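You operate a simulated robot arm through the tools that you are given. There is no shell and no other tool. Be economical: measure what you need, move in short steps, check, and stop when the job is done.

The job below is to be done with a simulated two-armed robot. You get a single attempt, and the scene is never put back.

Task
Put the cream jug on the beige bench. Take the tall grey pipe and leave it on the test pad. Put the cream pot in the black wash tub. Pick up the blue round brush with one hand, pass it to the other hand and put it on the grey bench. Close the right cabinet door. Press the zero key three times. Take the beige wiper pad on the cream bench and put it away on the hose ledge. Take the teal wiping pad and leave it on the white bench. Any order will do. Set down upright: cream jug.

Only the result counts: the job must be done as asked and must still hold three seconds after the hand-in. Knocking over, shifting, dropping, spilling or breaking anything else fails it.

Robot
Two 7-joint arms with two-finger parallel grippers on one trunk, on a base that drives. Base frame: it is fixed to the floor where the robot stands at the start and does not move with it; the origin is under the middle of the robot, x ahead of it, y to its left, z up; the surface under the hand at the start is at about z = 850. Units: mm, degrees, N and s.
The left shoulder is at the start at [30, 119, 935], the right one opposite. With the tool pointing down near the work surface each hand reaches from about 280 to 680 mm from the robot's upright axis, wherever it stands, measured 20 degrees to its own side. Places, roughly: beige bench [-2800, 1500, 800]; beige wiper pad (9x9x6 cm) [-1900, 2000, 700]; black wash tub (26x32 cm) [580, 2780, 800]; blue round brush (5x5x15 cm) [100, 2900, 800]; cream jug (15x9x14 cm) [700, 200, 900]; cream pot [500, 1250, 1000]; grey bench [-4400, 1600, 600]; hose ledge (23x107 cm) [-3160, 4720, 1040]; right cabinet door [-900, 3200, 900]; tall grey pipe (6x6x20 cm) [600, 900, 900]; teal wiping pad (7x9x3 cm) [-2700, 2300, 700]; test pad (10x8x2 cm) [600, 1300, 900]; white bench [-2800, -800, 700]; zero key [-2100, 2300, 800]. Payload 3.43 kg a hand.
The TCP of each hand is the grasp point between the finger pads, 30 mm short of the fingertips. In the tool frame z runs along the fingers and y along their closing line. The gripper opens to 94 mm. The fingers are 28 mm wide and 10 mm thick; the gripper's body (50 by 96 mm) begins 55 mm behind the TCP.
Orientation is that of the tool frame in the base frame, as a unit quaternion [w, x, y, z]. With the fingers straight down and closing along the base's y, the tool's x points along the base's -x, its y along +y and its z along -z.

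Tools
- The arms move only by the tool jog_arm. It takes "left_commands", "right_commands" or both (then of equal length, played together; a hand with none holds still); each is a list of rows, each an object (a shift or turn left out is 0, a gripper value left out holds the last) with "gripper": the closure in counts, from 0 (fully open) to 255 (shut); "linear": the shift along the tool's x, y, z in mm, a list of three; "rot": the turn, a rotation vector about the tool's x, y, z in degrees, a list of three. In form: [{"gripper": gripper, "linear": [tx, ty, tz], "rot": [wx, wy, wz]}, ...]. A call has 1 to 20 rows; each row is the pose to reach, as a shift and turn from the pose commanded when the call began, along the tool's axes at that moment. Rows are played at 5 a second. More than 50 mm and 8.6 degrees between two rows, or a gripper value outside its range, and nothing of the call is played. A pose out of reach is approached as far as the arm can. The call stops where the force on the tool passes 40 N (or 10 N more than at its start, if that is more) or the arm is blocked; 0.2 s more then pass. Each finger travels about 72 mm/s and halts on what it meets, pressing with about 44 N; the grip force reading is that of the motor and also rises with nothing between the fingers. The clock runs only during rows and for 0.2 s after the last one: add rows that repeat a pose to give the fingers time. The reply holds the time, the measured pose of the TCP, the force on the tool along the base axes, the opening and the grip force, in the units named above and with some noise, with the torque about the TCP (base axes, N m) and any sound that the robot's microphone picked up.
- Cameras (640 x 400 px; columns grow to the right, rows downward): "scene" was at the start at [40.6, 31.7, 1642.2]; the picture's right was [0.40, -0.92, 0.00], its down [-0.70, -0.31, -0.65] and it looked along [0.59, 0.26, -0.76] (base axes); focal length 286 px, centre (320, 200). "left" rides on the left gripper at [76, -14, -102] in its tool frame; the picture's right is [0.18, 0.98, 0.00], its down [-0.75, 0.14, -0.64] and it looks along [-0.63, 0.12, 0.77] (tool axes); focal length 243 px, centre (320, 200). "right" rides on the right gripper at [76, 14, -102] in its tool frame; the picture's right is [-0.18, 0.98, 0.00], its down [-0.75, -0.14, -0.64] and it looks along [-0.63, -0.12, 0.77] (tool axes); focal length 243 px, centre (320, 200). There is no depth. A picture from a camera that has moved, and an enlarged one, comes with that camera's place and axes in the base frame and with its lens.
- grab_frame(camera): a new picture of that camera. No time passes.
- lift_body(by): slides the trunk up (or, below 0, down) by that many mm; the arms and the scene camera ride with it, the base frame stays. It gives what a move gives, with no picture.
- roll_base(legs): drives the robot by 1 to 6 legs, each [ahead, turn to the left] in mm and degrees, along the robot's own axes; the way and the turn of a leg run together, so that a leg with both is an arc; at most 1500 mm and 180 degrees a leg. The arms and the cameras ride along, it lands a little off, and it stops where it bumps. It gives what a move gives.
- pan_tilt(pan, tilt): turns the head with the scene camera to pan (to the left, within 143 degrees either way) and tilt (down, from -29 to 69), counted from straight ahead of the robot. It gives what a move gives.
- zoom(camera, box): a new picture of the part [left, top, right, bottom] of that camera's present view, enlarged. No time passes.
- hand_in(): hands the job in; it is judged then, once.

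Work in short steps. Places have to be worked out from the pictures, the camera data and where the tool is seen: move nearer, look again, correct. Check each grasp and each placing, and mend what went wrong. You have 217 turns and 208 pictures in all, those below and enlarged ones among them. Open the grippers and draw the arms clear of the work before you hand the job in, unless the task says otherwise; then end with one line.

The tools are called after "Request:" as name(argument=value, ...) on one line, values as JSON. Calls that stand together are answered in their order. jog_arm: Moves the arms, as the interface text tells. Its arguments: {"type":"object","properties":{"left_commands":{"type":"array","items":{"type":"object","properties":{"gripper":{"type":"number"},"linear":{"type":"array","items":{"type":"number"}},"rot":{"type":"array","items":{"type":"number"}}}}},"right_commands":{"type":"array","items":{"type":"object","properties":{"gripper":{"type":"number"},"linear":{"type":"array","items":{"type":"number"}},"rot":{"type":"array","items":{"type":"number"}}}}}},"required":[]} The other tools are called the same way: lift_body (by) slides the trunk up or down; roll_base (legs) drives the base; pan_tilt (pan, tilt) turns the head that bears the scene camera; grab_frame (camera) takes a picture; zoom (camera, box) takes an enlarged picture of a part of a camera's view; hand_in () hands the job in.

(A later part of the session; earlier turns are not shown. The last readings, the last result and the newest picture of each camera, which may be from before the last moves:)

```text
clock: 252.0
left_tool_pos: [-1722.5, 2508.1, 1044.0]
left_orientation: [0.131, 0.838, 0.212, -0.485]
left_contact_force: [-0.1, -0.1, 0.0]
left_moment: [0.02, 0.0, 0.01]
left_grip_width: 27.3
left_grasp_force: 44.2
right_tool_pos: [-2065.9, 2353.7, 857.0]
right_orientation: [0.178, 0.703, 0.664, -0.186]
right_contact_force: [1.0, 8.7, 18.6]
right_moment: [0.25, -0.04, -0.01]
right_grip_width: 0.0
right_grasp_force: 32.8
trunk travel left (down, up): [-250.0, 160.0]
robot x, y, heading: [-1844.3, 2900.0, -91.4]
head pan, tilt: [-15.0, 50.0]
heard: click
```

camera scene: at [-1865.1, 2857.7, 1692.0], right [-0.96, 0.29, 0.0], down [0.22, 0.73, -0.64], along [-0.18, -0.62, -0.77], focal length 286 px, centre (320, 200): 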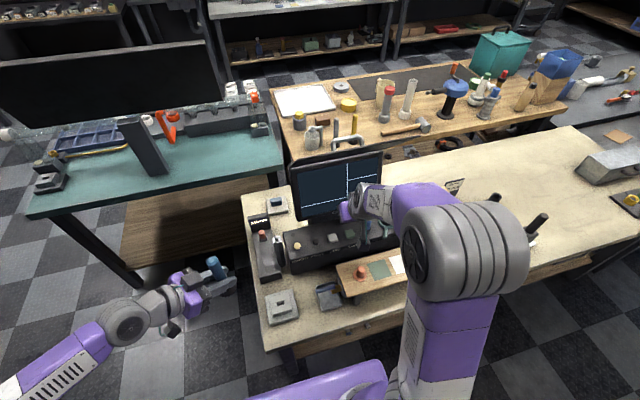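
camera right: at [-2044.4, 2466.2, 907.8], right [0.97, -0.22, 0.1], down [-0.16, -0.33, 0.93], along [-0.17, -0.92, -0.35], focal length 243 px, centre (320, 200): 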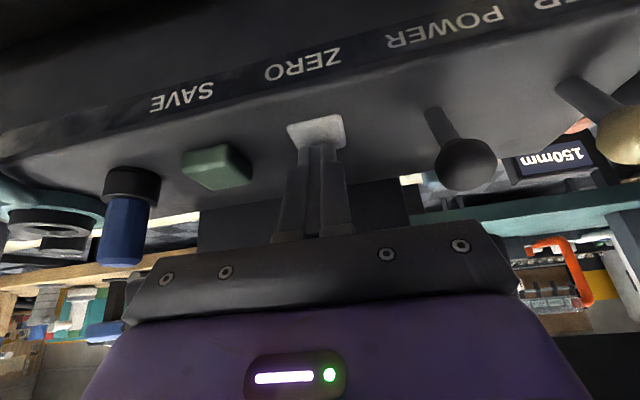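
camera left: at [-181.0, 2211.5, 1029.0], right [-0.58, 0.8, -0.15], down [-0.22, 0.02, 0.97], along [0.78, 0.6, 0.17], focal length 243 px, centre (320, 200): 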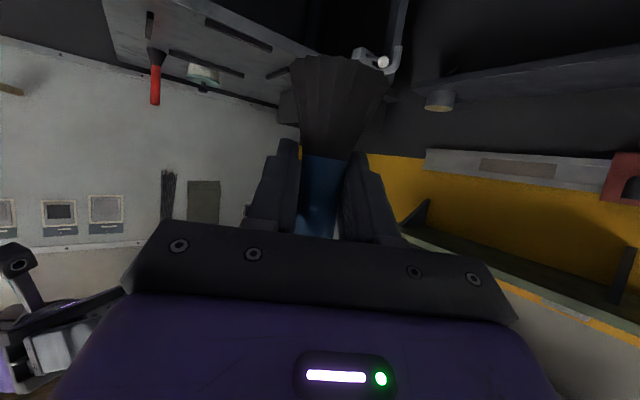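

Second click. Release and press a third time.

Request:
jog_arm(right_commands=[{"linear": [0, 0, -8]}, {"linear": [0, 0, -16]}, {"linear": [0, 0, -16]}])

Request:
jog_arm(right_commands=[{"linear": [0, 0, 4]}, {"linear": [0, 0, 8]}, {"linear": [0, 0, 11]}, {"linear": [0, 0, 13]}, {"linear": [0, 0, 15]}, {"linear": [0, 0, 16]}])

```text
clock: 252.8
left_tool_pos: [-1722.9, 2505.7, 1045.2]
left_orientation: [0.13, 0.839, 0.213, -0.484]
left_contact_force: [-0.2, 0.1, 0.3]
left_moment: [-0.02, 0.0, 0.02]
left_grip_width: 27.5
left_grasp_force: 43.8
right_tool_pos: [-2065.6, 2360.4, 866.6]
right_orientation: [0.175, 0.704, 0.664, -0.184]
right_contact_force: [1.3, 0.6, 0.8]
right_moment: [-0.02, -0.02, 0.0]
right_grip_width: 0.0
right_grasp_force: 33.2
trunk travel left (down, up): [-250.0, 160.0]
robot x, y, heading: [-1843.8, 2900.5, -91.7]
head pan, tilt: [-15.0, 50.0]
```

```text
clock: 254.2
left_tool_pos: [-1721.5, 2508.1, 1045.0]
left_orientation: [0.13, 0.839, 0.21, -0.486]
left_contact_force: [0.6, -0.1, 0.1]
left_moment: [0.01, 0.01, 0.0]
left_grip_width: 27.5
left_grasp_force: 44.4
right_tool_pos: [-2067.6, 2351.5, 854.5]
right_orientation: [0.177, 0.704, 0.663, -0.186]
right_contact_force: [-2.4, 10.3, 21.0]
right_moment: [0.22, 0.06, -0.02]
right_grip_width: 0.0
right_grasp_force: 32.7
trunk travel left (down, up): [-250.0, 160.0]
robot x, y, heading: [-1841.8, 2904.1, -91.6]
head pan, tilt: [-15.0, 50.0]
heard: click
```

Third click — the zero key is done. Withdraw along the tool axis, back off, and go for the teal pad around (-2688,2314).

Request:
jog_arm(right_commands=[{"linear": [0, 0, -30]}, {"linear": [0, 0, -75]}, {"linear": [0, 0, -120]}, {"linear": [0, 0, -165]}, {"linear": [0, 0, -205]}])

Request:
roll_base(legs=[[-250, 0], [0, -88], [640, 0], [0, 90]])

Request:
pan_tilt(pan=-10, tilt=45)

Request:
grab_frame(camera="scene")

```text
clock: 255.4
left_tool_pos: [-1722.3, 2506.3, 1044.7]
left_orientation: [0.131, 0.838, 0.212, -0.484]
left_contact_force: [0.4, -0.1, -0.3]
left_moment: [0.0, -0.02, 0.01]
left_grip_width: 27.5
left_grasp_force: 44.4
right_tool_pos: [-2057.9, 2455.0, 1032.8]
right_orientation: [0.175, 0.705, 0.662, -0.185]
right_contact_force: [-0.1, 0.1, -0.6]
right_moment: [0.03, -0.01, 0.0]
right_grip_width: 0.0
right_grasp_force: 33.1
trunk travel left (down, up): [-250.0, 160.0]
robot x, y, heading: [-1842.5, 2899.0, -91.9]
head pan, tilt: [-15.0, 50.0]
```

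```text
clock: 268.1
left_tool_pos: [-2342.5, 2759.4, 1044.1]
left_orientation: [0.145, 0.832, 0.238, -0.48]
left_contact_force: [-0.7, -0.4, 0.3]
left_moment: [0.0, 0.01, -0.01]
left_grip_width: 27.2
left_grasp_force: 43.7
right_tool_pos: [-2675.4, 2684.9, 1032.4]
right_orientation: [0.183, 0.682, 0.686, -0.178]
right_contact_force: [-0.6, 0.2, 0.2]
right_moment: [-0.02, 0.0, 0.0]
right_grip_width: 0.0
right_grasp_force: 33.5
trunk travel left (down, up): [-250.0, 160.0]
robot x, y, heading: [-2485.9, 3147.0, -88.1]
head pan, tilt: [-15.0, 50.0]
```

```text
clock: 268.8
left_tool_pos: [-2342.4, 2758.0, 1044.2]
left_orientation: [0.145, 0.832, 0.238, -0.48]
left_contact_force: [0.0, -0.1, -0.6]
left_moment: [-0.04, 0.01, 0.0]
left_grip_width: 27.4
left_grasp_force: 43.6
right_tool_pos: [-2674.8, 2683.9, 1032.2]
right_orientation: [0.182, 0.683, 0.685, -0.18]
right_contact_force: [-0.3, -0.2, 0.0]
right_moment: [0.0, -0.02, -0.02]
right_grip_width: 0.0
right_grasp_force: 32.8
trunk travel left (down, up): [-250.0, 160.0]
robot x, y, heading: [-2489.1, 3145.0, -88.0]
head pan, tilt: [-10.0, 45.0]
```

```text
95 pictures are left
camera scene: at [-2502.3, 3095.1, 1698.8], right [-0.99, 0.14, 0.0], down [0.1, 0.7, -0.71], along [-0.1, -0.7, -0.71], focal length 286 px, centre (320, 200)
```

scene: 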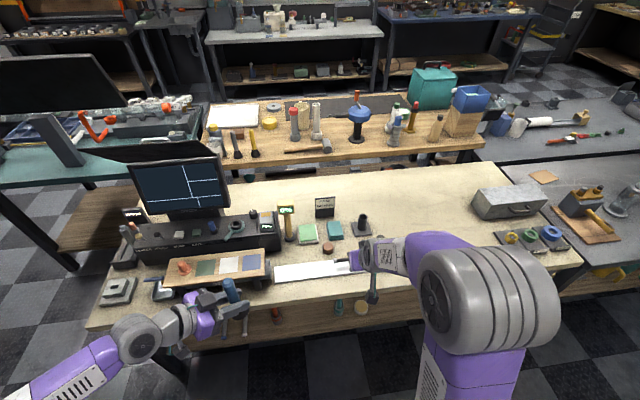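

Teal pad at ≈(-2679,2321), between the green pad and a black post. Drive in and bring the right hand, pointing down and open, above it.

Request:
roll_base(legs=[[240, 0]])

Request:
jog_arm(right_commands=[{"gripper": 0, "rot": [0, 7.5, 0]}, {"rot": [0, 15, 0], "linear": [-10, 0, 0]}, {"rot": [0, 22.5, 0], "linear": [-20, 0, 0]}, {"rot": [0, 30, 0], "linear": [-30, 0, 0]}])

Request:
grab_frame(camera="right")

```text
clock: 270.6
left_tool_pos: [-2335.7, 2516.8, 1044.2]
left_orientation: [0.144, 0.832, 0.238, -0.48]
left_contact_force: [0.1, 0.1, -0.7]
left_moment: [0.02, -0.02, 0.0]
left_grip_width: 27.1
left_grasp_force: 43.9
right_tool_pos: [-2668.6, 2443.9, 1031.9]
right_orientation: [0.182, 0.683, 0.685, -0.178]
right_contact_force: [-0.8, -0.6, 0.1]
right_moment: [0.04, -0.01, 0.02]
right_grip_width: 0.0
right_grasp_force: 33.5
trunk travel left (down, up): [-250.0, 160.0]
robot x, y, heading: [-2482.9, 2903.4, -88.1]
head pan, tilt: [-10.0, 45.0]
```

```text
clock: 271.6
left_tool_pos: [-2336.4, 2516.2, 1044.0]
left_orientation: [0.144, 0.832, 0.238, -0.48]
left_contact_force: [0.4, -0.3, -0.4]
left_moment: [0.01, 0.03, -0.02]
left_grip_width: 27.2
left_grasp_force: 43.5
right_tool_pos: [-2668.7, 2415.2, 1047.9]
right_orientation: [-0.002, 0.706, 0.708, 0.004]
right_contact_force: [-0.7, -0.6, 0.1]
right_moment: [0.02, -0.01, -0.01]
right_grip_width: 93.9
right_grasp_force: 0.0
trunk travel left (down, up): [-250.0, 160.0]
robot x, y, heading: [-2482.4, 2906.0, -88.3]
head pan, tilt: [-10.0, 45.0]
```

```text
94 pictures are left
camera right: at [-2653.9, 2490.2, 1151.7], right [0.98, -0.18, 0.0], down [-0.14, -0.76, 0.63], along [-0.11, -0.62, -0.77], focal length 243 px, centre (320, 200)
```

right: 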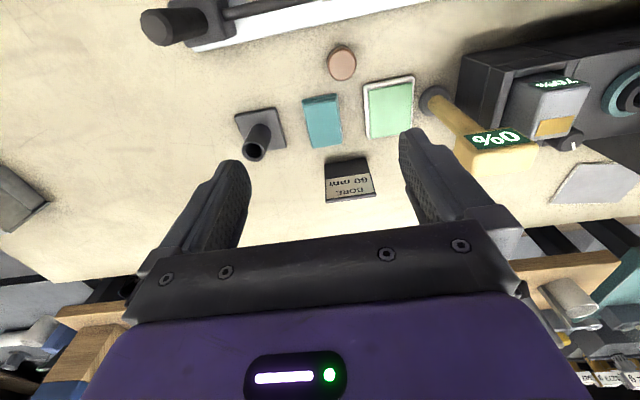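

Pad centre ≈(-2678,2330), top z≈733. Move above and descend to z≈850 for a check.

Request:
jog_arm(right_commands=[{"linear": [-30, -4, 20]}, {"linear": [-60, -8, 50]}, {"linear": [-84, -12, 85]}, {"linear": [-84, -12, 130]}, {"linear": [-84, -12, 175]}, {"linear": [-84, -12, 205]}])

Request:
grab_frame(camera="right")

```text
clock: 273.0
left_tool_pos: [-2336.4, 2516.7, 1043.2]
left_orientation: [0.144, 0.832, 0.238, -0.48]
left_contact_force: [0.2, 0.2, 0.2]
left_moment: [0.03, 0.0, -0.02]
left_grip_width: 27.5
left_grasp_force: 43.7
right_tool_pos: [-2678.7, 2332.5, 841.4]
right_orientation: [-0.001, 0.705, 0.709, 0.004]
right_contact_force: [0.2, 0.3, 0.4]
right_moment: [0.0, 0.01, 0.01]
right_grip_width: 94.2
right_grasp_force: 0.0
trunk travel left (down, up): [-250.0, 160.0]
robot x, y, heading: [-2480.0, 2902.4, -88.1]
head pan, tilt: [-10.0, 45.0]
```

```text
93 pictures are left
camera right: at [-2663.7, 2408.6, 946.2], right [0.98, -0.18, 0.0], down [-0.14, -0.76, 0.64], along [-0.11, -0.63, -0.77], focal length 243 px, centre (320, 200)
```

right: 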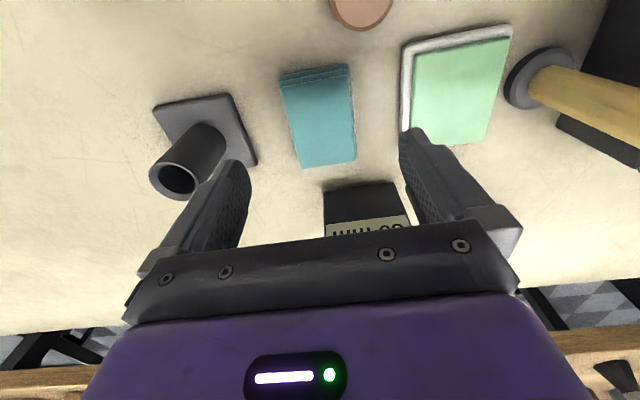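

Clearances look fine (≥20 mm each side). Descend, close on the pad.

Request:
jog_arm(right_commands=[{"linear": [-6, 1, 35]}, {"linear": [-6, 1, 70]}, {"linear": [-6, 1, 92]}, {"linear": [-6, 1, 102]}, {"linear": [-6, 1, 102], "gripper": 255}, {"linear": [-6, 1, 102]}, {"linear": [-6, 1, 102]}, {"linear": [-6, 1, 102]}])

Request:
grab_frame(camera="right")

```text
clock: 274.8
left_tool_pos: [-2335.4, 2517.9, 1044.4]
left_orientation: [0.144, 0.832, 0.237, -0.48]
left_contact_force: [0.4, 0.8, -0.5]
left_moment: [-0.01, 0.04, 0.03]
left_grip_width: 27.3
left_grasp_force: 43.8
right_tool_pos: [-2676.9, 2329.0, 737.4]
right_orientation: [-0.002, 0.706, 0.708, 0.004]
right_contact_force: [0.6, 0.1, -0.2]
right_moment: [0.0, 0.03, 0.01]
right_grip_width: 64.5
right_grasp_force: 44.0
trunk travel left (down, up): [-250.0, 160.0]
robot x, y, heading: [-2479.7, 2907.5, -88.4]
head pan, tilt: [-10.0, 45.0]
```

```text
92 pictures are left
camera right: at [-2662.4, 2403.3, 841.8], right [0.98, -0.18, 0.0], down [-0.14, -0.76, 0.64], along [-0.11, -0.63, -0.77], focal length 243 px, centre (320, 200)
```

right: 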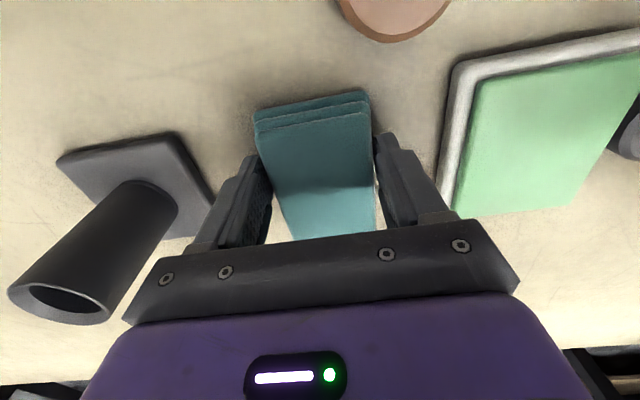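

Teal pad gripped (64.5 mm). Lift it and retreat; then drive around the east end to the south aisle.

Request:
jog_arm(right_commands=[{"linear": [0, 0, -20]}, {"linear": [0, 0, -65]}, {"linear": [0, 0, -110]}, {"linear": [0, 0, -155]}, {"linear": [0, 0, -200]}, {"linear": [10, 0, -245]}, {"linear": [50, 0, -270]}, {"linear": [95, 0, -270]}, {"linear": [140, 0, -270]}, {"linear": [180, 0, -270]}])

Request:
roll_base(legs=[[-250, 0], [0, 90], [1000, 0], [0, -40], [1060, 0]])

Request:
pan_tilt(pan=0, tilt=30)

Request:
grab_frame(camera="scene")

```text
clock: 277.0
left_tool_pos: [-2336.2, 2517.9, 1044.3]
left_orientation: [0.145, 0.832, 0.237, -0.481]
left_contact_force: [0.7, 0.1, -0.3]
left_moment: [0.0, 0.01, -0.01]
left_grip_width: 27.4
left_grasp_force: 44.2
right_tool_pos: [-2678.6, 2510.1, 1010.0]
right_orientation: [-0.002, 0.706, 0.708, 0.004]
right_contact_force: [0.3, 0.3, -1.0]
right_moment: [0.01, 0.0, -0.01]
right_grip_width: 64.9
right_grasp_force: 44.3
trunk travel left (down, up): [-250.0, 160.0]
robot x, y, heading: [-2484.8, 2902.7, -88.1]
head pan, tilt: [-10.0, 45.0]
```

```text
clock: 291.7
left_tool_pos: [-782.3, 2861.5, 1042.4]
left_orientation: [0.331, 0.65, 0.573, -0.374]
left_contact_force: [0.3, 0.2, 0.2]
left_moment: [0.01, -0.01, 0.02]
left_grip_width: 27.5
left_grasp_force: 44.1
right_tool_pos: [-959.8, 2581.9, 1012.5]
right_orientation: [0.001, 0.316, 0.949, 0.003]
right_contact_force: [-0.5, -0.1, -0.6]
right_moment: [0.01, -0.03, 0.0]
right_grip_width: 64.7
right_grasp_force: 44.3
trunk travel left (down, up): [-250.0, 160.0]
robot x, y, heading: [-1143.9, 2978.1, -35.3]
head pan, tilt: [-10.0, 45.0]
stopped in leg 5: the robot was blocked; the commanded pose is now the measured one
```

```text
clock: 292.5
left_tool_pos: [-782.1, 2861.9, 1042.8]
left_orientation: [0.331, 0.648, 0.575, -0.373]
left_contact_force: [0.1, -0.7, -0.4]
left_moment: [0.0, 0.0, 0.02]
left_grip_width: 27.5
left_grasp_force: 43.7
right_tool_pos: [-961.1, 2582.5, 1012.5]
right_orientation: [0.002, 0.317, 0.948, 0.004]
right_contact_force: [0.4, -0.5, -0.6]
right_moment: [0.02, 0.02, 0.01]
right_grip_width: 64.8
right_grasp_force: 43.5
trunk travel left (down, up): [-250.0, 160.0]
robot x, y, heading: [-1147.6, 2973.8, -35.3]
head pan, tilt: [0.0, 30.0]
```

```text
91 pictures are left
camera scene: at [-1114.0, 2944.2, 1722.0], right [-0.58, -0.82, 0.0], down [-0.4, 0.29, -0.87], along [0.71, -0.5, -0.49], focal length 286 px, centre (320, 200)
```

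scene: 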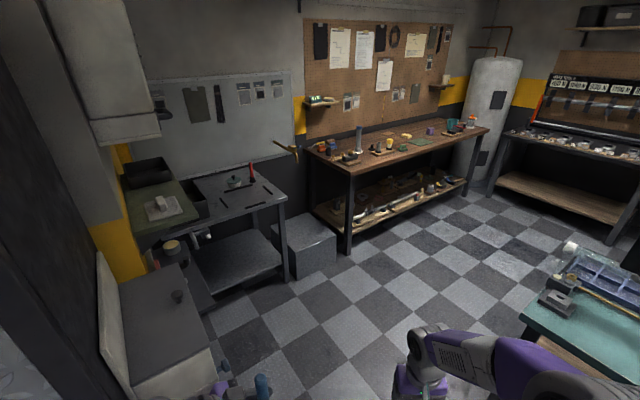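

The left elbow brushed the cabinet front. Back off and take a wider path south-east.

Request:
roll_base(legs=[[-250, 0], [0, -40], [600, 0], [0, 44], [860, 0], [0, -59]])

Request:
pan_tilt(pan=140, tilt=15)

Request:
grab_frame(camera="scene")

```text
clock: 307.8
left_tool_pos: [-342.9, 1727.4, 1039.2]
left_orientation: [0.121, 0.838, 0.22, -0.484]
left_contact_force: [-0.3, -0.2, -0.3]
left_moment: [0.0, -0.01, 0.03]
left_grip_width: 27.3
left_grasp_force: 45.1
right_tool_pos: [-676.7, 1711.3, 1008.9]
right_orientation: [-0.002, 0.715, 0.699, 0.005]
right_contact_force: [0.0, -1.1, 0.0]
right_moment: [0.0, 0.0, 0.0]
right_grip_width: 64.7
right_grasp_force: 43.8
trunk travel left (down, up): [-250.0, 160.0]
robot x, y, heading: [-467.7, 2099.2, -89.7]
head pan, tilt: [0.0, 30.0]
```

```text
clock: 310.1
left_tool_pos: [-341.9, 1726.9, 1038.7]
left_orientation: [0.121, 0.839, 0.22, -0.483]
left_contact_force: [0.4, -0.2, 0.0]
left_moment: [-0.01, -0.01, -0.01]
left_grip_width: 27.2
left_grasp_force: 43.3
right_tool_pos: [-675.5, 1710.6, 1009.6]
right_orientation: [-0.002, 0.716, 0.698, 0.005]
right_contact_force: [-0.5, 0.7, -0.5]
right_moment: [0.01, 0.0, 0.01]
right_grip_width: 64.6
right_grasp_force: 44.0
trunk travel left (down, up): [-250.0, 160.0]
robot x, y, heading: [-466.3, 2099.1, -89.8]
head pan, tilt: [140.0, 15.0]
```

```text
90 pictures are left
camera scene: at [-409.1, 2202.8, 1745.7], right [0.77, -0.64, 0.0], down [-0.17, -0.2, -0.97], along [0.62, 0.74, -0.26], focal length 286 px, centre (320, 200)
```

scene: 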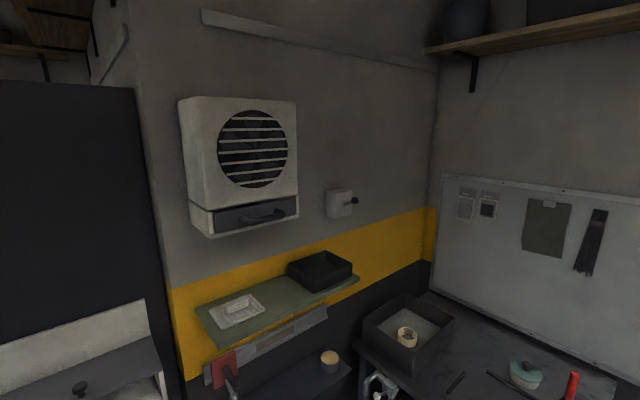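

Continue to the south aisle and over to the white bench.

Request:
roll_base(legs=[[1500, 0], [250, 0], [0, -90], [1500, 0], [750, 0], [0, 90]])

Request:
pan_tilt(pan=0, tilt=40)

Request:
grab_frame(camera="scene")

```text
clock: 337.4
left_tool_pos: [-2591.1, -73.3, 1038.5]
left_orientation: [0.129, 0.835, 0.233, -0.481]
left_contact_force: [-0.3, -0.2, -0.9]
left_moment: [-0.03, 0.01, -0.02]
left_grip_width: 27.2
left_grasp_force: 44.6
right_tool_pos: [-2924.9, -99.5, 1009.7]
right_orientation: [-0.001, 0.705, 0.71, 0.004]
right_contact_force: [0.8, 1.0, 0.6]
right_moment: [0.02, 0.04, 0.02]
right_grip_width: 64.9
right_grasp_force: 43.5
trunk travel left (down, up): [-250.0, 160.0]
robot x, y, heading: [-2730.3, 296.2, -87.7]
head pan, tilt: [140.0, 15.0]
```

```text
clock: 339.6
left_tool_pos: [-2590.9, -74.0, 1038.7]
left_orientation: [0.129, 0.835, 0.234, -0.481]
left_contact_force: [-0.2, 0.0, 0.2]
left_moment: [-0.01, 0.02, 0.01]
left_grip_width: 27.3
left_grasp_force: 44.0
right_tool_pos: [-2924.3, -100.6, 1008.6]
right_orientation: [-0.002, 0.704, 0.711, 0.004]
right_contact_force: [0.3, -1.6, -1.3]
right_moment: [0.03, 0.01, 0.01]
right_grip_width: 64.6
right_grasp_force: 44.0
trunk travel left (down, up): [-250.0, 160.0]
robot x, y, heading: [-2731.3, 299.0, -87.6]
head pan, tilt: [0.0, 40.0]
```

```text
89 pictures are left
camera scene: at [-2728.5, 241.4, 1706.1], right [-1.0, -0.04, 0.0], down [-0.03, 0.64, -0.77], along [0.03, -0.77, -0.64], focal length 286 px, centre (320, 200)
```

scene: 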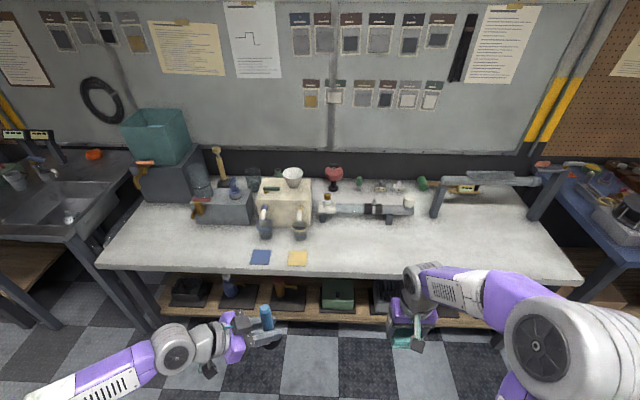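

The white bench has clear space right of centre. Drive in and move the right hand over ≈(-2970,-600).

Request:
roll_base(legs=[[420, 0]])

Request:
jog_arm(right_commands=[{"linear": [-40, -15, 0]}, {"linear": [-80, -30, 20]}, {"linear": [-95, -40, 60]}, {"linear": [-95, -40, 105]}, {"linear": [-95, -40, 150]}, {"linear": [-95, -40, 190]}])

Request:
grab_frame(camera="right")

Request:
grab_frame(camera="scene")

```text
clock: 342.2
left_tool_pos: [-2577.3, -503.7, 1037.2]
left_orientation: [0.128, 0.835, 0.232, -0.482]
left_contact_force: [-0.2, -0.5, -0.6]
left_moment: [0.04, -0.04, -0.02]
left_grip_width: 27.2
left_grasp_force: 44.3
right_tool_pos: [-2910.9, -527.9, 1008.8]
right_orientation: [-0.002, 0.706, 0.708, 0.004]
right_contact_force: [-0.2, 0.0, 1.0]
right_moment: [0.03, 0.0, -0.02]
right_grip_width: 64.9
right_grasp_force: 44.1
trunk travel left (down, up): [-250.0, 160.0]
robot x, y, heading: [-2716.8, -132.5, -88.0]
head pan, tilt: [0.0, 40.0]
```

```text
clock: 343.6
left_tool_pos: [-2576.6, -503.1, 1037.6]
left_orientation: [0.129, 0.835, 0.232, -0.482]
left_contact_force: [0.0, 0.2, -0.7]
left_moment: [-0.01, -0.01, 0.0]
left_grip_width: 27.4
left_grasp_force: 43.8
right_tool_pos: [-2950.7, -624.0, 817.6]
right_orientation: [-0.001, 0.705, 0.709, 0.004]
right_contact_force: [-1.0, 0.5, -0.9]
right_moment: [-0.01, 0.03, -0.01]
right_grip_width: 64.8
right_grasp_force: 44.0
trunk travel left (down, up): [-250.0, 160.0]
robot x, y, heading: [-2716.6, -135.6, -88.2]
head pan, tilt: [0.0, 40.0]
```

```text
88 pictures are left
camera right: at [-2936.8, -549.2, 922.7], right [0.98, -0.18, 0.0], down [-0.14, -0.76, 0.64], along [-0.11, -0.63, -0.77], focal length 243 px, centre (320, 200)
```

right: 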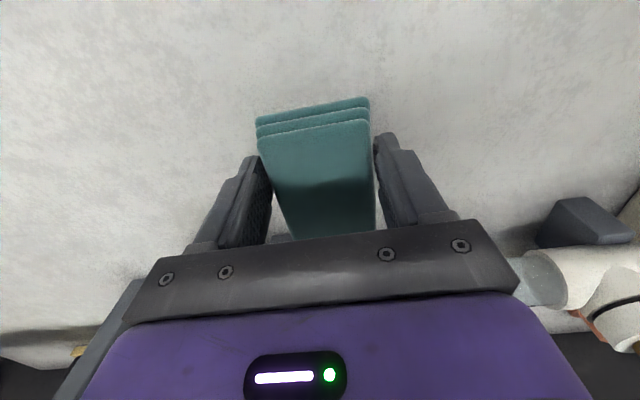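

```text
87 pictures are left
camera scene: at [-2713.1, -188.4, 1706.1], right [-1.0, -0.03, 0.0], down [-0.02, 0.64, -0.77], along [0.03, -0.77, -0.64], focal length 286 px, centre (320, 200)
```

scene: 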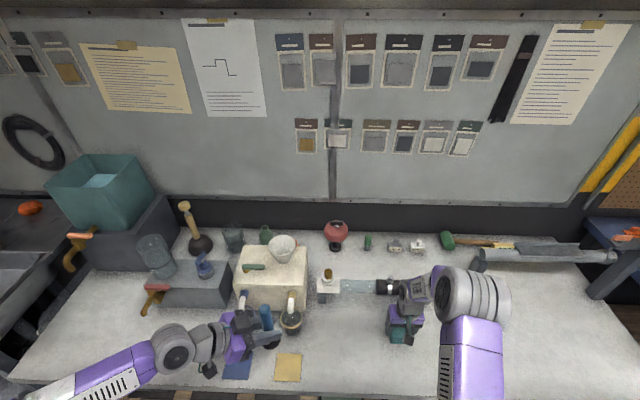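

Clear bench below the pad. Lower until contact.

Request:
jog_arm(right_commands=[{"linear": [0, 0, 20]}, {"linear": [0, 0, 35]}, {"linear": [0, 0, 45]}, {"linear": [0, 0, 52]}, {"linear": [0, 0, 58]}, {"linear": [0, 0, 63]}, {"linear": [0, 0, 68]}])

```text
clock: 345.2
left_tool_pos: [-2576.8, -500.7, 1038.5]
left_orientation: [0.129, 0.835, 0.231, -0.482]
left_contact_force: [-0.1, -0.2, 0.2]
left_moment: [-0.01, -0.01, -0.01]
left_grip_width: 27.4
left_grasp_force: 44.0
right_tool_pos: [-2949.6, -622.3, 756.0]
right_orientation: [0.0, 0.706, 0.708, 0.001]
right_contact_force: [2.8, 11.1, 25.4]
right_moment: [0.38, 0.19, -0.05]
right_grip_width: 64.8
right_grasp_force: 44.1
trunk travel left (down, up): [-250.0, 160.0]
robot x, y, heading: [-2714.1, -133.3, -87.6]
head pan, tilt: [0.0, 40.0]
stopped in row 7 (right hand): the force on the tool passed its limit at 48 N (the readings are from after the stop); the commanded pose is now the measured one
```

Contact with the bench. Release and rise.

Request:
jog_arm(right_commands=[{"linear": [0, 0, -1], "gripper": 160}, {"linear": [0, 0, -1], "gripper": 0}, {"linear": [0, 0, -1]}, {"linear": [0, 0, -1]}, {"linear": [0, 0, -30]}, {"linear": [0, 0, -75]}, {"linear": [0, 0, -120]}, {"linear": [0, 0, -165]}, {"linear": [20, 0, -210]}, {"linear": [60, 0, -230]}, {"linear": [100, 0, -230]}])

Request:
grab_frame(camera="right")

```text
clock: 347.6
left_tool_pos: [-2577.0, -503.5, 1038.9]
left_orientation: [0.128, 0.836, 0.231, -0.482]
left_contact_force: [-0.7, 0.0, -0.4]
left_moment: [0.01, 0.01, 0.04]
left_grip_width: 27.2
left_grasp_force: 44.2
right_tool_pos: [-2949.3, -524.5, 987.9]
right_orientation: [0.0, 0.706, 0.708, 0.002]
right_contact_force: [-0.5, 0.2, 0.7]
right_moment: [0.0, 0.0, -0.05]
right_grip_width: 94.2
right_grasp_force: 0.0
trunk travel left (down, up): [-250.0, 160.0]
robot x, y, heading: [-2715.6, -132.8, -87.8]
head pan, tilt: [0.0, 40.0]
```

```text
86 pictures are left
camera right: at [-2935.1, -447.7, 1091.3], right [0.98, -0.18, 0.0], down [-0.14, -0.76, 0.64], along [-0.11, -0.63, -0.77], focal length 243 px, centre (320, 200)
```

right: 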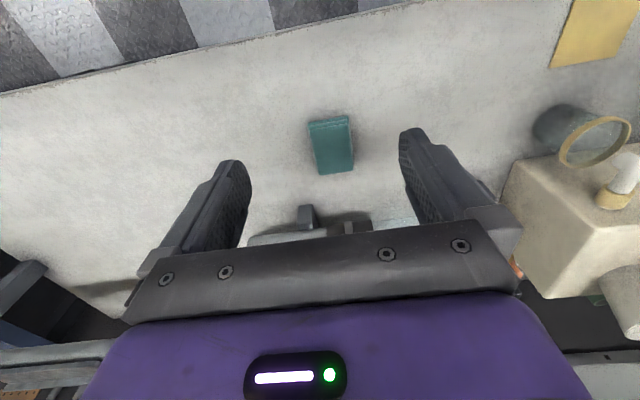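

Teal pad placed. Now to the grey bench with the brush.

Request:
roll_base(legs=[[-480, 0], [0, -92], [1500, 0], [120, 0], [0, -90]])

Request:
pan_tilt(pan=0, tilt=35)

Request:
grab_frame(camera="scene")

```text
clock: 366.0
left_tool_pos: [-4460.9, 605.7, 1039.0]
left_orientation: [0.485, -0.219, 0.838, 0.12]
left_contact_force: [-1.0, -0.5, 0.2]
left_moment: [0.05, -0.02, -0.01]
left_grip_width: 27.2
left_grasp_force: 44.4
right_tool_pos: [-4089.1, 617.1, 986.8]
right_orientation: [-0.003, -0.698, 0.716, 0.0]
right_contact_force: [-0.1, -0.3, 0.0]
right_moment: [-0.01, 0.01, -0.02]
right_grip_width: 94.2
right_grasp_force: 0.1
trunk travel left (down, up): [-250.0, 160.0]
robot x, y, heading: [-4334.6, 233.2, 90.5]
head pan, tilt: [0.0, 40.0]
```

```text
clock: 366.6
left_tool_pos: [-4462.1, 606.1, 1038.6]
left_orientation: [0.483, -0.22, 0.839, 0.121]
left_contact_force: [0.2, 0.9, 0.0]
left_moment: [-0.05, 0.02, 0.04]
left_grip_width: 27.4
left_grasp_force: 43.9
right_tool_pos: [-4088.9, 617.3, 986.9]
right_orientation: [-0.003, -0.698, 0.716, 0.0]
right_contact_force: [0.9, 0.5, 0.4]
right_moment: [-0.01, 0.06, -0.01]
right_grip_width: 94.1
right_grasp_force: 0.1
trunk travel left (down, up): [-250.0, 160.0]
robot x, y, heading: [-4334.8, 230.0, 90.4]
head pan, tilt: [0.0, 35.0]
```

```text
85 pictures are left
camera scene: at [-4334.5, 291.0, 1713.6], right [1.0, 0.01, 0.0], down [0.0, -0.57, -0.82], along [-0.01, 0.82, -0.57], focal length 286 px, centre (320, 200)
```

scene: 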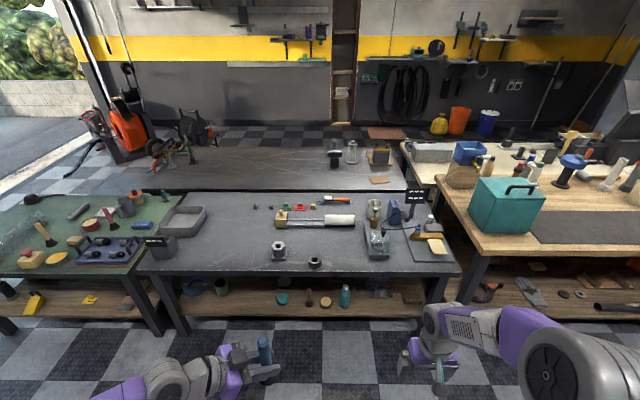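

The grey bench has free space left of centre, ≈(-4760,1450). Drive there, lower the trunk and keep the right hand raised.

Request:
roll_base(legs=[[0, 24], [740, 0], [0, -24]])

Request:
lift_body(by=-150)

Request:
jog_arm(right_commands=[{"linear": [10, 0, -40]}, {"linear": [20, 0, -80]}, {"linear": [30, 0, -120]}])

Request:
pan_tilt(pan=10, tilt=45)

Request:
grab_frame(camera="scene")

Request:
grab_frame(camera="left")

```text
clock: 373.2
left_tool_pos: [-4786.3, 1278.1, 1038.9]
left_orientation: [0.483, -0.228, 0.836, 0.126]
left_contact_force: [0.3, -0.8, 0.4]
left_moment: [-0.02, 0.04, -0.02]
left_grip_width: 27.2
left_grasp_force: 43.7
right_tool_pos: [-4414.9, 1295.3, 987.5]
right_orientation: [-0.002, -0.705, 0.709, 0.0]
right_contact_force: [0.0, -0.3, -1.2]
right_moment: [-0.01, 0.01, -0.02]
right_grip_width: 94.2
right_grasp_force: 0.0
trunk travel left (down, up): [-250.0, 160.0]
robot x, y, heading: [-4653.5, 909.1, 91.3]
head pan, tilt: [0.0, 35.0]
```

```text
clock: 375.0
left_tool_pos: [-4785.8, 1278.3, 888.4]
left_orientation: [0.482, -0.227, 0.837, 0.126]
left_contact_force: [0.5, 0.9, 0.6]
left_moment: [0.01, 0.02, -0.01]
left_grip_width: 27.5
left_grasp_force: 43.9
right_tool_pos: [-4413.7, 1295.2, 838.3]
right_orientation: [-0.002, -0.705, 0.709, 0.0]
right_contact_force: [-0.5, 0.0, 0.1]
right_moment: [0.01, 0.02, -0.03]
right_grip_width: 94.0
right_grasp_force: 0.1
trunk travel left (down, up): [-100.0, 310.0]
robot x, y, heading: [-4653.1, 911.4, 91.3]
head pan, tilt: [0.0, 35.0]
```

```text
clock: 375.8
left_tool_pos: [-4787.0, 1276.3, 888.8]
left_orientation: [0.482, -0.227, 0.837, 0.126]
left_contact_force: [-0.4, -0.8, -0.4]
left_moment: [0.05, -0.01, -0.01]
left_grip_width: 27.4
left_grasp_force: 43.7
right_tool_pos: [-4415.5, 1265.7, 957.9]
right_orientation: [-0.002, -0.704, 0.71, -0.001]
right_contact_force: [0.1, -0.7, -1.2]
right_moment: [0.0, 0.0, -0.01]
right_grip_width: 94.0
right_grasp_force: 0.1
trunk travel left (down, up): [-100.0, 310.0]
robot x, y, heading: [-4654.5, 905.8, 91.4]
head pan, tilt: [0.0, 35.0]
```

```text
clock: 376.5
left_tool_pos: [-4787.1, 1277.4, 889.7]
left_orientation: [0.482, -0.227, 0.837, 0.126]
left_contact_force: [-0.5, 0.7, 0.1]
left_moment: [-0.02, 0.04, 0.01]
left_grip_width: 27.3
left_grasp_force: 44.1
right_tool_pos: [-4416.3, 1267.3, 958.0]
right_orientation: [-0.003, -0.705, 0.709, 0.001]
right_contact_force: [0.2, -0.4, 0.3]
right_moment: [0.0, 0.01, -0.03]
right_grip_width: 93.9
right_grasp_force: 0.1
trunk travel left (down, up): [-100.0, 310.0]
robot x, y, heading: [-4653.6, 906.6, 91.5]
head pan, tilt: [10.0, 45.0]
```

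```text
84 pictures are left
camera scene: at [-4668.6, 957.5, 1548.9], right [0.98, 0.2, 0.0], down [0.14, -0.69, -0.71], along [-0.14, 0.69, -0.71], focal length 286 px, centre (320, 200)
```

scene: 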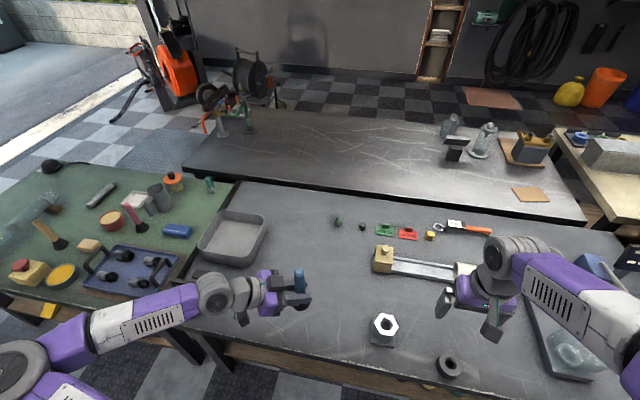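

```text
83 pictures are left
camera left: at [-4888.4, 1202.5, 873.9], right [-0.57, 0.8, -0.17], down [-0.23, 0.04, 0.97], along [0.79, 0.59, 0.16], focal length 243 px, centre (320, 200)
```

left: 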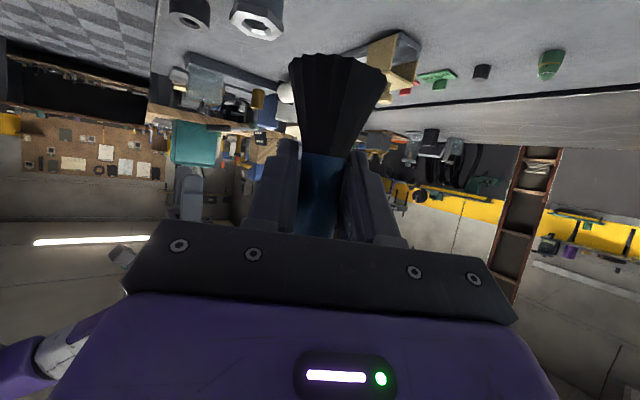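

Target free spot ≈(-4730,1410). Move over it and partway down.

Request:
jog_arm(left_commands=[{"linear": [-15, 22, 25]}, {"linear": [-30, 43, 50]}, {"linear": [-45, 65, 75]}, {"linear": [-59, 86, 100]}, {"linear": [-24, 86, 120]}, {"linear": [10, 86, 140]}, {"linear": [45, 86, 160]}])

Request:
grab_frame(camera="scene")

Request:
grab_frame(camera="left")

```text
clock: 378.1
left_tool_pos: [-4729.4, 1410.3, 769.2]
left_orientation: [0.482, -0.226, 0.837, 0.126]
left_contact_force: [-0.5, 0.0, 0.0]
left_moment: [-0.03, 0.01, -0.02]
left_grip_width: 27.4
left_grasp_force: 44.6
right_tool_pos: [-4416.5, 1268.4, 957.6]
right_orientation: [-0.002, -0.705, 0.709, 0.0]
right_contact_force: [0.1, -0.6, 0.5]
right_moment: [-0.01, -0.02, -0.01]
right_grip_width: 94.0
right_grasp_force: 0.1
trunk travel left (down, up): [-100.0, 310.0]
robot x, y, heading: [-4653.9, 905.7, 91.3]
head pan, tilt: [10.0, 45.0]
```

```text
82 pictures are left
camera scene: at [-4668.9, 957.8, 1548.8], right [0.98, 0.2, 0.0], down [0.14, -0.69, -0.71], along [-0.14, 0.69, -0.71], focal length 286 px, centre (320, 200)
```

scene: 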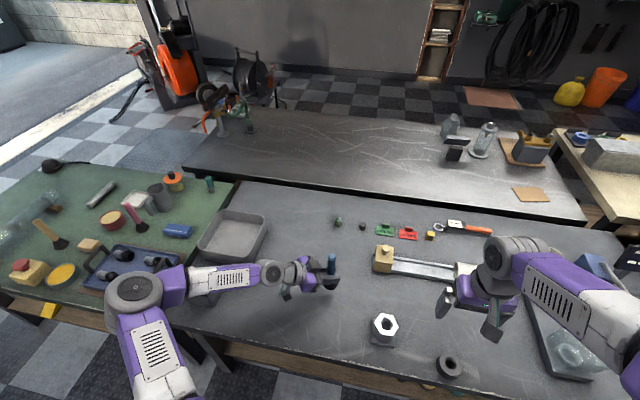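

```text
81 pictures are left
camera left: at [-4832.0, 1334.3, 755.7], right [-0.57, 0.8, -0.17], down [-0.23, 0.04, 0.97], along [0.79, 0.59, 0.16], focal length 243 px, centre (320, 200)
```

left: 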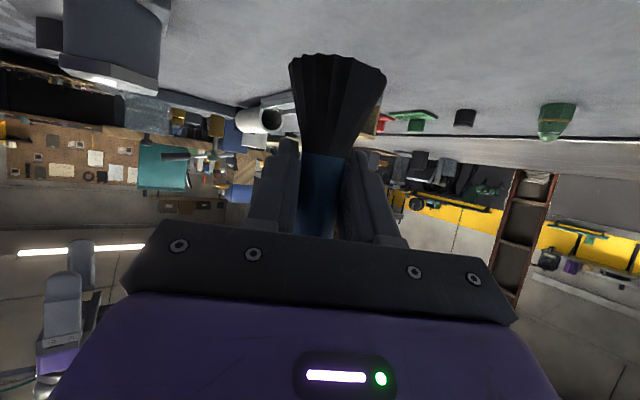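

Lower in small steps until the bristles touch.

Request:
jog_arm(left_commands=[{"linear": [8.65, 0, 5.04]}, {"linear": [17.3, 0, 10.1]}, {"linear": [26, 0, 15.1]}, {"linear": [30.3, 0, 17.6]}, {"linear": [34.6, 0, 20.2]}, {"linear": [39, 0, 22.7]}, {"linear": [43, 0, 25.2]}])

Request:
zoom(camera="scene", box=[240, 210, 400, 330])

```text
clock: 379.7
left_tool_pos: [-4730.7, 1409.3, 716.6]
left_orientation: [0.482, -0.228, 0.837, 0.126]
left_contact_force: [0.6, 0.2, -0.4]
left_moment: [-0.02, 0.01, 0.0]
left_grip_width: 27.2
left_grasp_force: 44.1
right_tool_pos: [-4416.2, 1268.0, 958.6]
right_orientation: [-0.003, -0.704, 0.71, 0.0]
right_contact_force: [0.6, 0.6, -0.8]
right_moment: [0.03, 0.01, 0.01]
right_grip_width: 93.8
right_grasp_force: 0.1
trunk travel left (down, up): [-100.0, 310.0]
robot x, y, heading: [-4652.5, 904.7, 91.5]
head pan, tilt: [10.0, 45.0]
```

```text
3.33 times, centred on (320, 270) of scene
camera zoom: at [-4668.7, 957.6, 1548.8], right [0.98, 0.2, 0.0], down [0.14, -0.69, -0.71], along [-0.14, 0.69, -0.71], focal length 953 px, centre (320, -33)
```

zoom: 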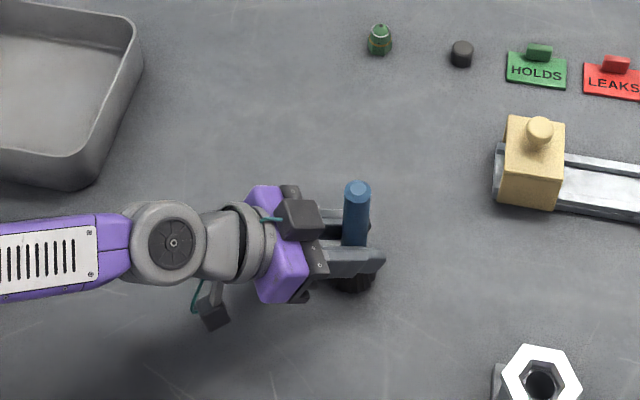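

Request:
jog_arm(left_commands=[{"linear": [4.3, 0, 2.5]}, {"linear": [8.65, 0, 5]}, {"linear": [13, 0, 7.6]}, {"linear": [17.3, 0, 10.1]}, {"linear": [21.6, 0, 12.6]}, {"linear": [26, 0, 15.1]}])

Request:
grab_frame(camera="left")

```text
clock: 380.7
left_tool_pos: [-4727.6, 1413.4, 708.0]
left_orientation: [0.487, -0.225, 0.834, 0.131]
left_contact_force: [0.8, -0.9, 11.0]
left_moment: [0.13, -0.29, -0.07]
left_grip_width: 27.0
left_grasp_force: 43.5
right_tool_pos: [-4416.7, 1266.4, 957.6]
right_orientation: [-0.003, -0.705, 0.709, 0.0]
right_contact_force: [-0.5, 0.8, -0.1]
right_moment: [-0.03, -0.03, -0.02]
right_grip_width: 93.9
right_grasp_force: 0.1
trunk travel left (down, up): [-100.0, 310.0]
robot x, y, heading: [-4654.6, 906.6, 91.6]
head pan, tilt: [10.0, 45.0]
stopped in row 4 (left hand): the force on the tool passed its limit at 41 N (the readings are from after the stop); the commanded pose is now the measured one
```

```text
79 pictures are left
camera left: at [-4828.3, 1336.3, 691.4], right [-0.57, 0.8, -0.16], down [-0.23, 0.03, 0.97], along [0.79, 0.59, 0.17], focal length 243 px, centre (320, 200)
```

left: 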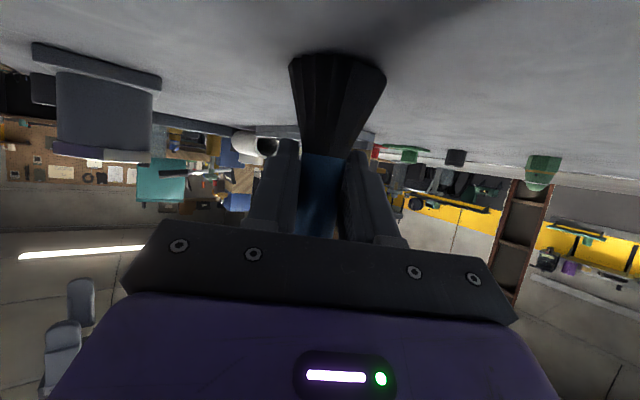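

Brush bristles are on the bench. Open the left gripper and back out along its axis.

Request:
jog_arm(left_commands=[{"gripper": 200, "linear": [-1, 0, 0]}, {"gripper": 130, "linear": [-1, 0, 0]}, {"gripper": 50}, {"gripper": 0}, {"gripper": 0}, {"linear": [0, 0, -20]}, {"linear": [0, 0, -55]}, {"linear": [0, 0, -95]}, {"linear": [0, 0, -135]}, {"linear": [-20, 0, -170]}])

Request:
zoom(camera="scene", box=[160, 190, 480, 390])

```text
clock: 382.9
left_tool_pos: [-4845.7, 1342.2, 807.7]
left_orientation: [0.486, -0.226, 0.834, 0.131]
left_contact_force: [-0.2, 0.3, 0.5]
left_moment: [0.0, 0.02, -0.03]
left_grip_width: 94.1
left_grasp_force: 0.0
right_tool_pos: [-4416.2, 1267.1, 959.2]
right_orientation: [-0.002, -0.705, 0.709, 0.0]
right_contact_force: [0.4, 0.1, 0.6]
right_moment: [-0.04, -0.04, 0.02]
right_grip_width: 94.0
right_grasp_force: 0.1
trunk travel left (down, up): [-100.0, 310.0]
robot x, y, heading: [-4652.0, 907.7, 91.5]
head pan, tilt: [10.0, 45.0]
```

```text
2.00 times, centred on (320, 290) of scene
camera zoom: at [-4668.6, 956.9, 1548.9], right [0.98, 0.2, 0.0], down [0.14, -0.69, -0.71], along [-0.14, 0.69, -0.71], focal length 572 px, centre (320, 20)
```

zoom: 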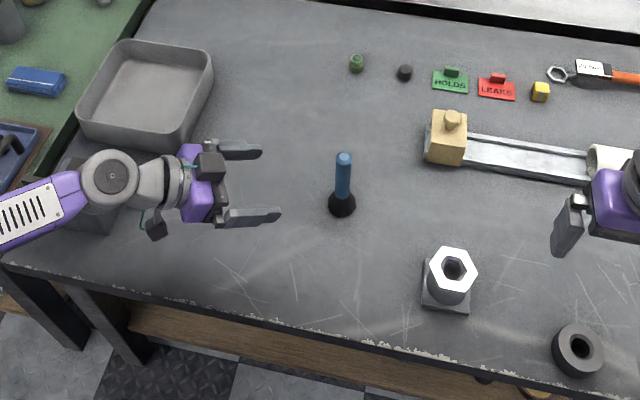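

The brush stands on the grey bench. Raise the trunk, back away, and restore the left hand to point straight down.

Request:
lift_body(by=180)

Request:
roll_base(legs=[[-500, 0]])

Request:
jog_arm(left_commands=[{"rot": [-6.5, 0, -3.75]}, {"rot": [-13, 0, -7.5]}, {"rot": [-19.5, 0, -11.25]}, {"rot": [-26, 0, -15]}, {"rot": [-32.5, 0, -18.75]}, {"rot": [-39, 0, -22.5]}, {"rot": [-45.5, 0, -26.25]}, {"rot": [-52, 0, -30]}])

Request:
jog_arm(left_commands=[{"rot": [0, 7.5, 0]}, {"rot": [0, 15, 0]}, {"rot": [0, 22.5, 0]}, {"rot": [0, 30, 0]}, {"rot": [0, 37.5, 0]}, {"rot": [0, 45, 0]}, {"rot": [0, 52.5, 0]}, {"rot": [0, 60, 0]}])

Request:
roll_base(legs=[[0, -91.5], [1500, 0], [1500, 0], [1150, 0], [0, 90]])

```text
clock: 384.9
left_tool_pos: [-4847.8, 1344.0, 985.8]
left_orientation: [0.486, -0.226, 0.834, 0.13]
left_contact_force: [0.1, -0.6, 0.2]
left_moment: [-0.05, -0.02, 0.0]
left_grip_width: 94.2
left_grasp_force: 0.1
right_tool_pos: [-4416.7, 1265.9, 1137.9]
right_orientation: [-0.003, -0.705, 0.709, -0.001]
right_contact_force: [-0.1, -0.6, 0.1]
right_moment: [-0.01, -0.01, 0.0]
right_grip_width: 94.1
right_grasp_force: 0.0
trunk travel left (down, up): [-280.0, 130.0]
robot x, y, heading: [-4651.8, 903.4, 91.2]
head pan, tilt: [10.0, 45.0]
```

```text
clock: 387.9
left_tool_pos: [-4833.0, 832.3, 986.6]
left_orientation: [0.486, -0.226, 0.834, 0.131]
left_contact_force: [0.2, 0.7, -0.7]
left_moment: [0.0, 0.0, 0.06]
left_grip_width: 94.0
left_grasp_force: 0.0
right_tool_pos: [-4405.0, 756.4, 1138.6]
right_orientation: [-0.002, -0.705, 0.709, 0.001]
right_contact_force: [-0.2, -0.4, 0.7]
right_moment: [0.01, -0.01, -0.01]
right_grip_width: 94.0
right_grasp_force: 0.0
trunk travel left (down, up): [-280.0, 130.0]
robot x, y, heading: [-4639.4, 394.6, 91.4]
head pan, tilt: [10.0, 45.0]
```

```text
clock: 389.6
left_tool_pos: [-4833.2, 833.6, 985.9]
left_orientation: [-0.354, 0.615, -0.609, -0.354]
left_contact_force: [-0.3, 0.5, -0.8]
left_moment: [-0.02, -0.01, 0.01]
left_grip_width: 93.9
left_grasp_force: 0.1
right_tool_pos: [-4403.4, 757.7, 1138.4]
right_orientation: [-0.003, -0.704, 0.71, 0.0]
right_contact_force: [-0.4, -0.1, 0.5]
right_moment: [0.01, -0.03, -0.02]
right_grip_width: 93.6
right_grasp_force: 0.0
trunk travel left (down, up): [-280.0, 130.0]
robot x, y, heading: [-4644.2, 396.8, 91.4]
head pan, tilt: [10.0, 45.0]
```

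```text
clock: 391.4
left_tool_pos: [-4834.9, 833.0, 987.0]
left_orientation: [-0.003, 0.709, -0.705, 0.002]
left_contact_force: [0.3, -0.1, 0.7]
left_moment: [0.0, 0.02, 0.03]
left_grip_width: 94.1
left_grasp_force: 0.0
left hand out of reach, approached as far as the arm can: row 6
right_tool_pos: [-4403.2, 757.1, 1138.3]
right_orientation: [-0.003, -0.705, 0.709, -0.001]
right_contact_force: [-0.1, 0.4, -1.1]
right_moment: [-0.03, 0.0, -0.02]
right_grip_width: 93.9
right_grasp_force: 0.1
trunk travel left (down, up): [-280.0, 130.0]
robot x, y, heading: [-4643.5, 396.2, 91.3]
head pan, tilt: [10.0, 45.0]
```

```text
clock: 419.5
left_tool_pos: [-647.1, 852.0, 986.4]
left_orientation: [-0.003, 0.728, -0.685, 0.001]
left_contact_force: [0.9, 0.0, 1.0]
left_moment: [-0.03, 0.04, 0.0]
left_grip_width: 94.2
left_grasp_force: 0.0
right_tool_pos: [-212.2, 799.1, 1137.4]
right_orientation: [0.002, 0.724, -0.69, 0.001]
right_contact_force: [-0.8, -0.3, -0.4]
right_moment: [0.01, 0.0, -0.02]
right_grip_width: 94.2
right_grasp_force: 0.0
trunk travel left (down, up): [-280.0, 130.0]
robot x, y, heading: [-427.1, 428.4, 94.6]
head pan, tilt: [10.0, 45.0]
```

Continue north between the benches, then face the east end of the cream bench.

Request:
roll_base(legs=[[0, -4.6], [1500, 0], [410, 0], [0, 90], [1000, 0]])

Request:
pan_tilt(pan=15, tilt=45)

Request:
grab_frame(camera="scene")

Request:
grab_frame(camera="left")

```text
clock: 438.0
left_tool_pos: [-1869.3, 2195.9, 986.5]
left_orientation: [-0.003, 0.999, -0.033, -0.001]
left_contact_force: [-0.4, -0.4, 0.1]
left_moment: [0.01, 0.02, -0.01]
left_grip_width: 93.8
left_grasp_force: 0.1
right_tool_pos: [-1761.6, 2618.5, 1138.5]
right_orientation: [0.003, 0.999, -0.039, 0.001]
right_contact_force: [-0.8, -0.2, 0.4]
right_moment: [0.0, -0.04, 0.01]
right_grip_width: 93.9
right_grasp_force: 0.0
trunk travel left (down, up): [-280.0, 130.0]
robot x, y, heading: [-1421.1, 2359.9, 177.2]
head pan, tilt: [10.0, 45.0]
```

```text
clock: 438.7
left_tool_pos: [-1870.2, 2195.1, 987.5]
left_orientation: [-0.004, 0.999, -0.033, -0.001]
left_contact_force: [0.6, 0.0, 0.2]
left_moment: [0.01, -0.02, 0.01]
left_grip_width: 94.0
left_grasp_force: 0.0
right_tool_pos: [-1762.0, 2619.0, 1137.9]
right_orientation: [0.002, 0.999, -0.039, 0.002]
right_contact_force: [0.7, -0.5, 0.5]
right_moment: [0.03, 0.0, 0.02]
right_grip_width: 93.9
right_grasp_force: 0.0
trunk travel left (down, up): [-280.0, 130.0]
robot x, y, heading: [-1417.5, 2354.0, 177.3]
head pan, tilt: [15.0, 45.0]
```

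```text
77 pictures are left
camera scene: at [-1469.2, 2339.3, 1728.9], right [-0.21, 0.98, 0.0], down [0.69, 0.15, -0.71], along [-0.69, -0.15, -0.71], focal length 286 px, centre (320, 200)
```

scene: 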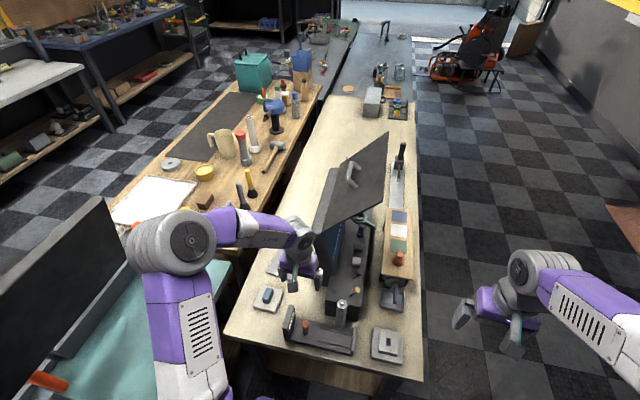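

```text
76 pictures are left
camera left: at [-1791.2, 2204.2, 1088.6], right [0.12, -0.99, -0.01], down [-0.76, -0.1, 0.64], along [-0.64, -0.07, -0.77], focal length 243 px, centre (320, 200)
```

left: 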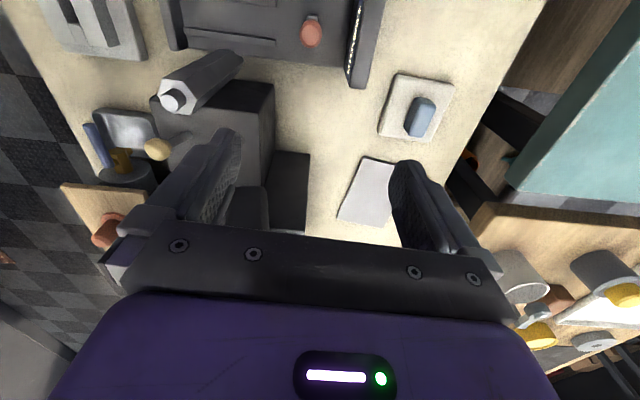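

Wiper pad is at ≈(-1905,2047) with a blue grip on top. Move the left hand away from the screen and over the pad, down to z≈870.

Request:
jog_arm(left_commands=[{"linear": [0, 40, -10]}, {"linear": [-8, 80, -10]}, {"linear": [-18, 120, 0]}, {"linear": [-28, 148, 30]}, {"linear": [-28, 148, 75]}, {"linear": [-28, 148, 117]}])

Request:
grab_frame(camera="left")

```text
clock: 440.1
left_tool_pos: [-1908.0, 2048.5, 869.2]
left_orientation: [-0.003, 0.999, -0.034, -0.001]
left_contact_force: [0.3, -0.4, 0.4]
left_moment: [0.0, 0.03, 0.0]
left_grip_width: 94.1
left_grasp_force: 0.1
right_tool_pos: [-1762.6, 2619.9, 1137.8]
right_orientation: [0.0, 0.999, -0.04, 0.002]
right_contact_force: [0.6, -0.4, 1.1]
right_moment: [-0.02, -0.01, 0.0]
right_grip_width: 94.2
right_grasp_force: 0.1
trunk travel left (down, up): [-280.0, 130.0]
robot x, y, heading: [-1420.7, 2357.3, 177.2]
head pan, tilt: [15.0, 45.0]
```

```text
75 pictures are left
camera left: at [-1828.7, 2056.6, 971.7], right [0.12, -0.99, -0.01], down [-0.76, -0.1, 0.64], along [-0.64, -0.07, -0.77], focal length 243 px, centre (320, 200)
```

left: 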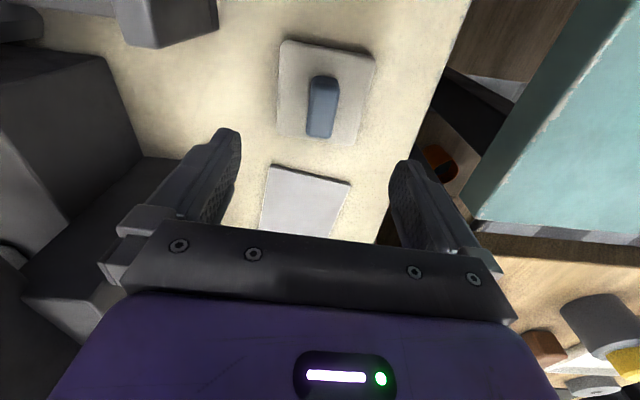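

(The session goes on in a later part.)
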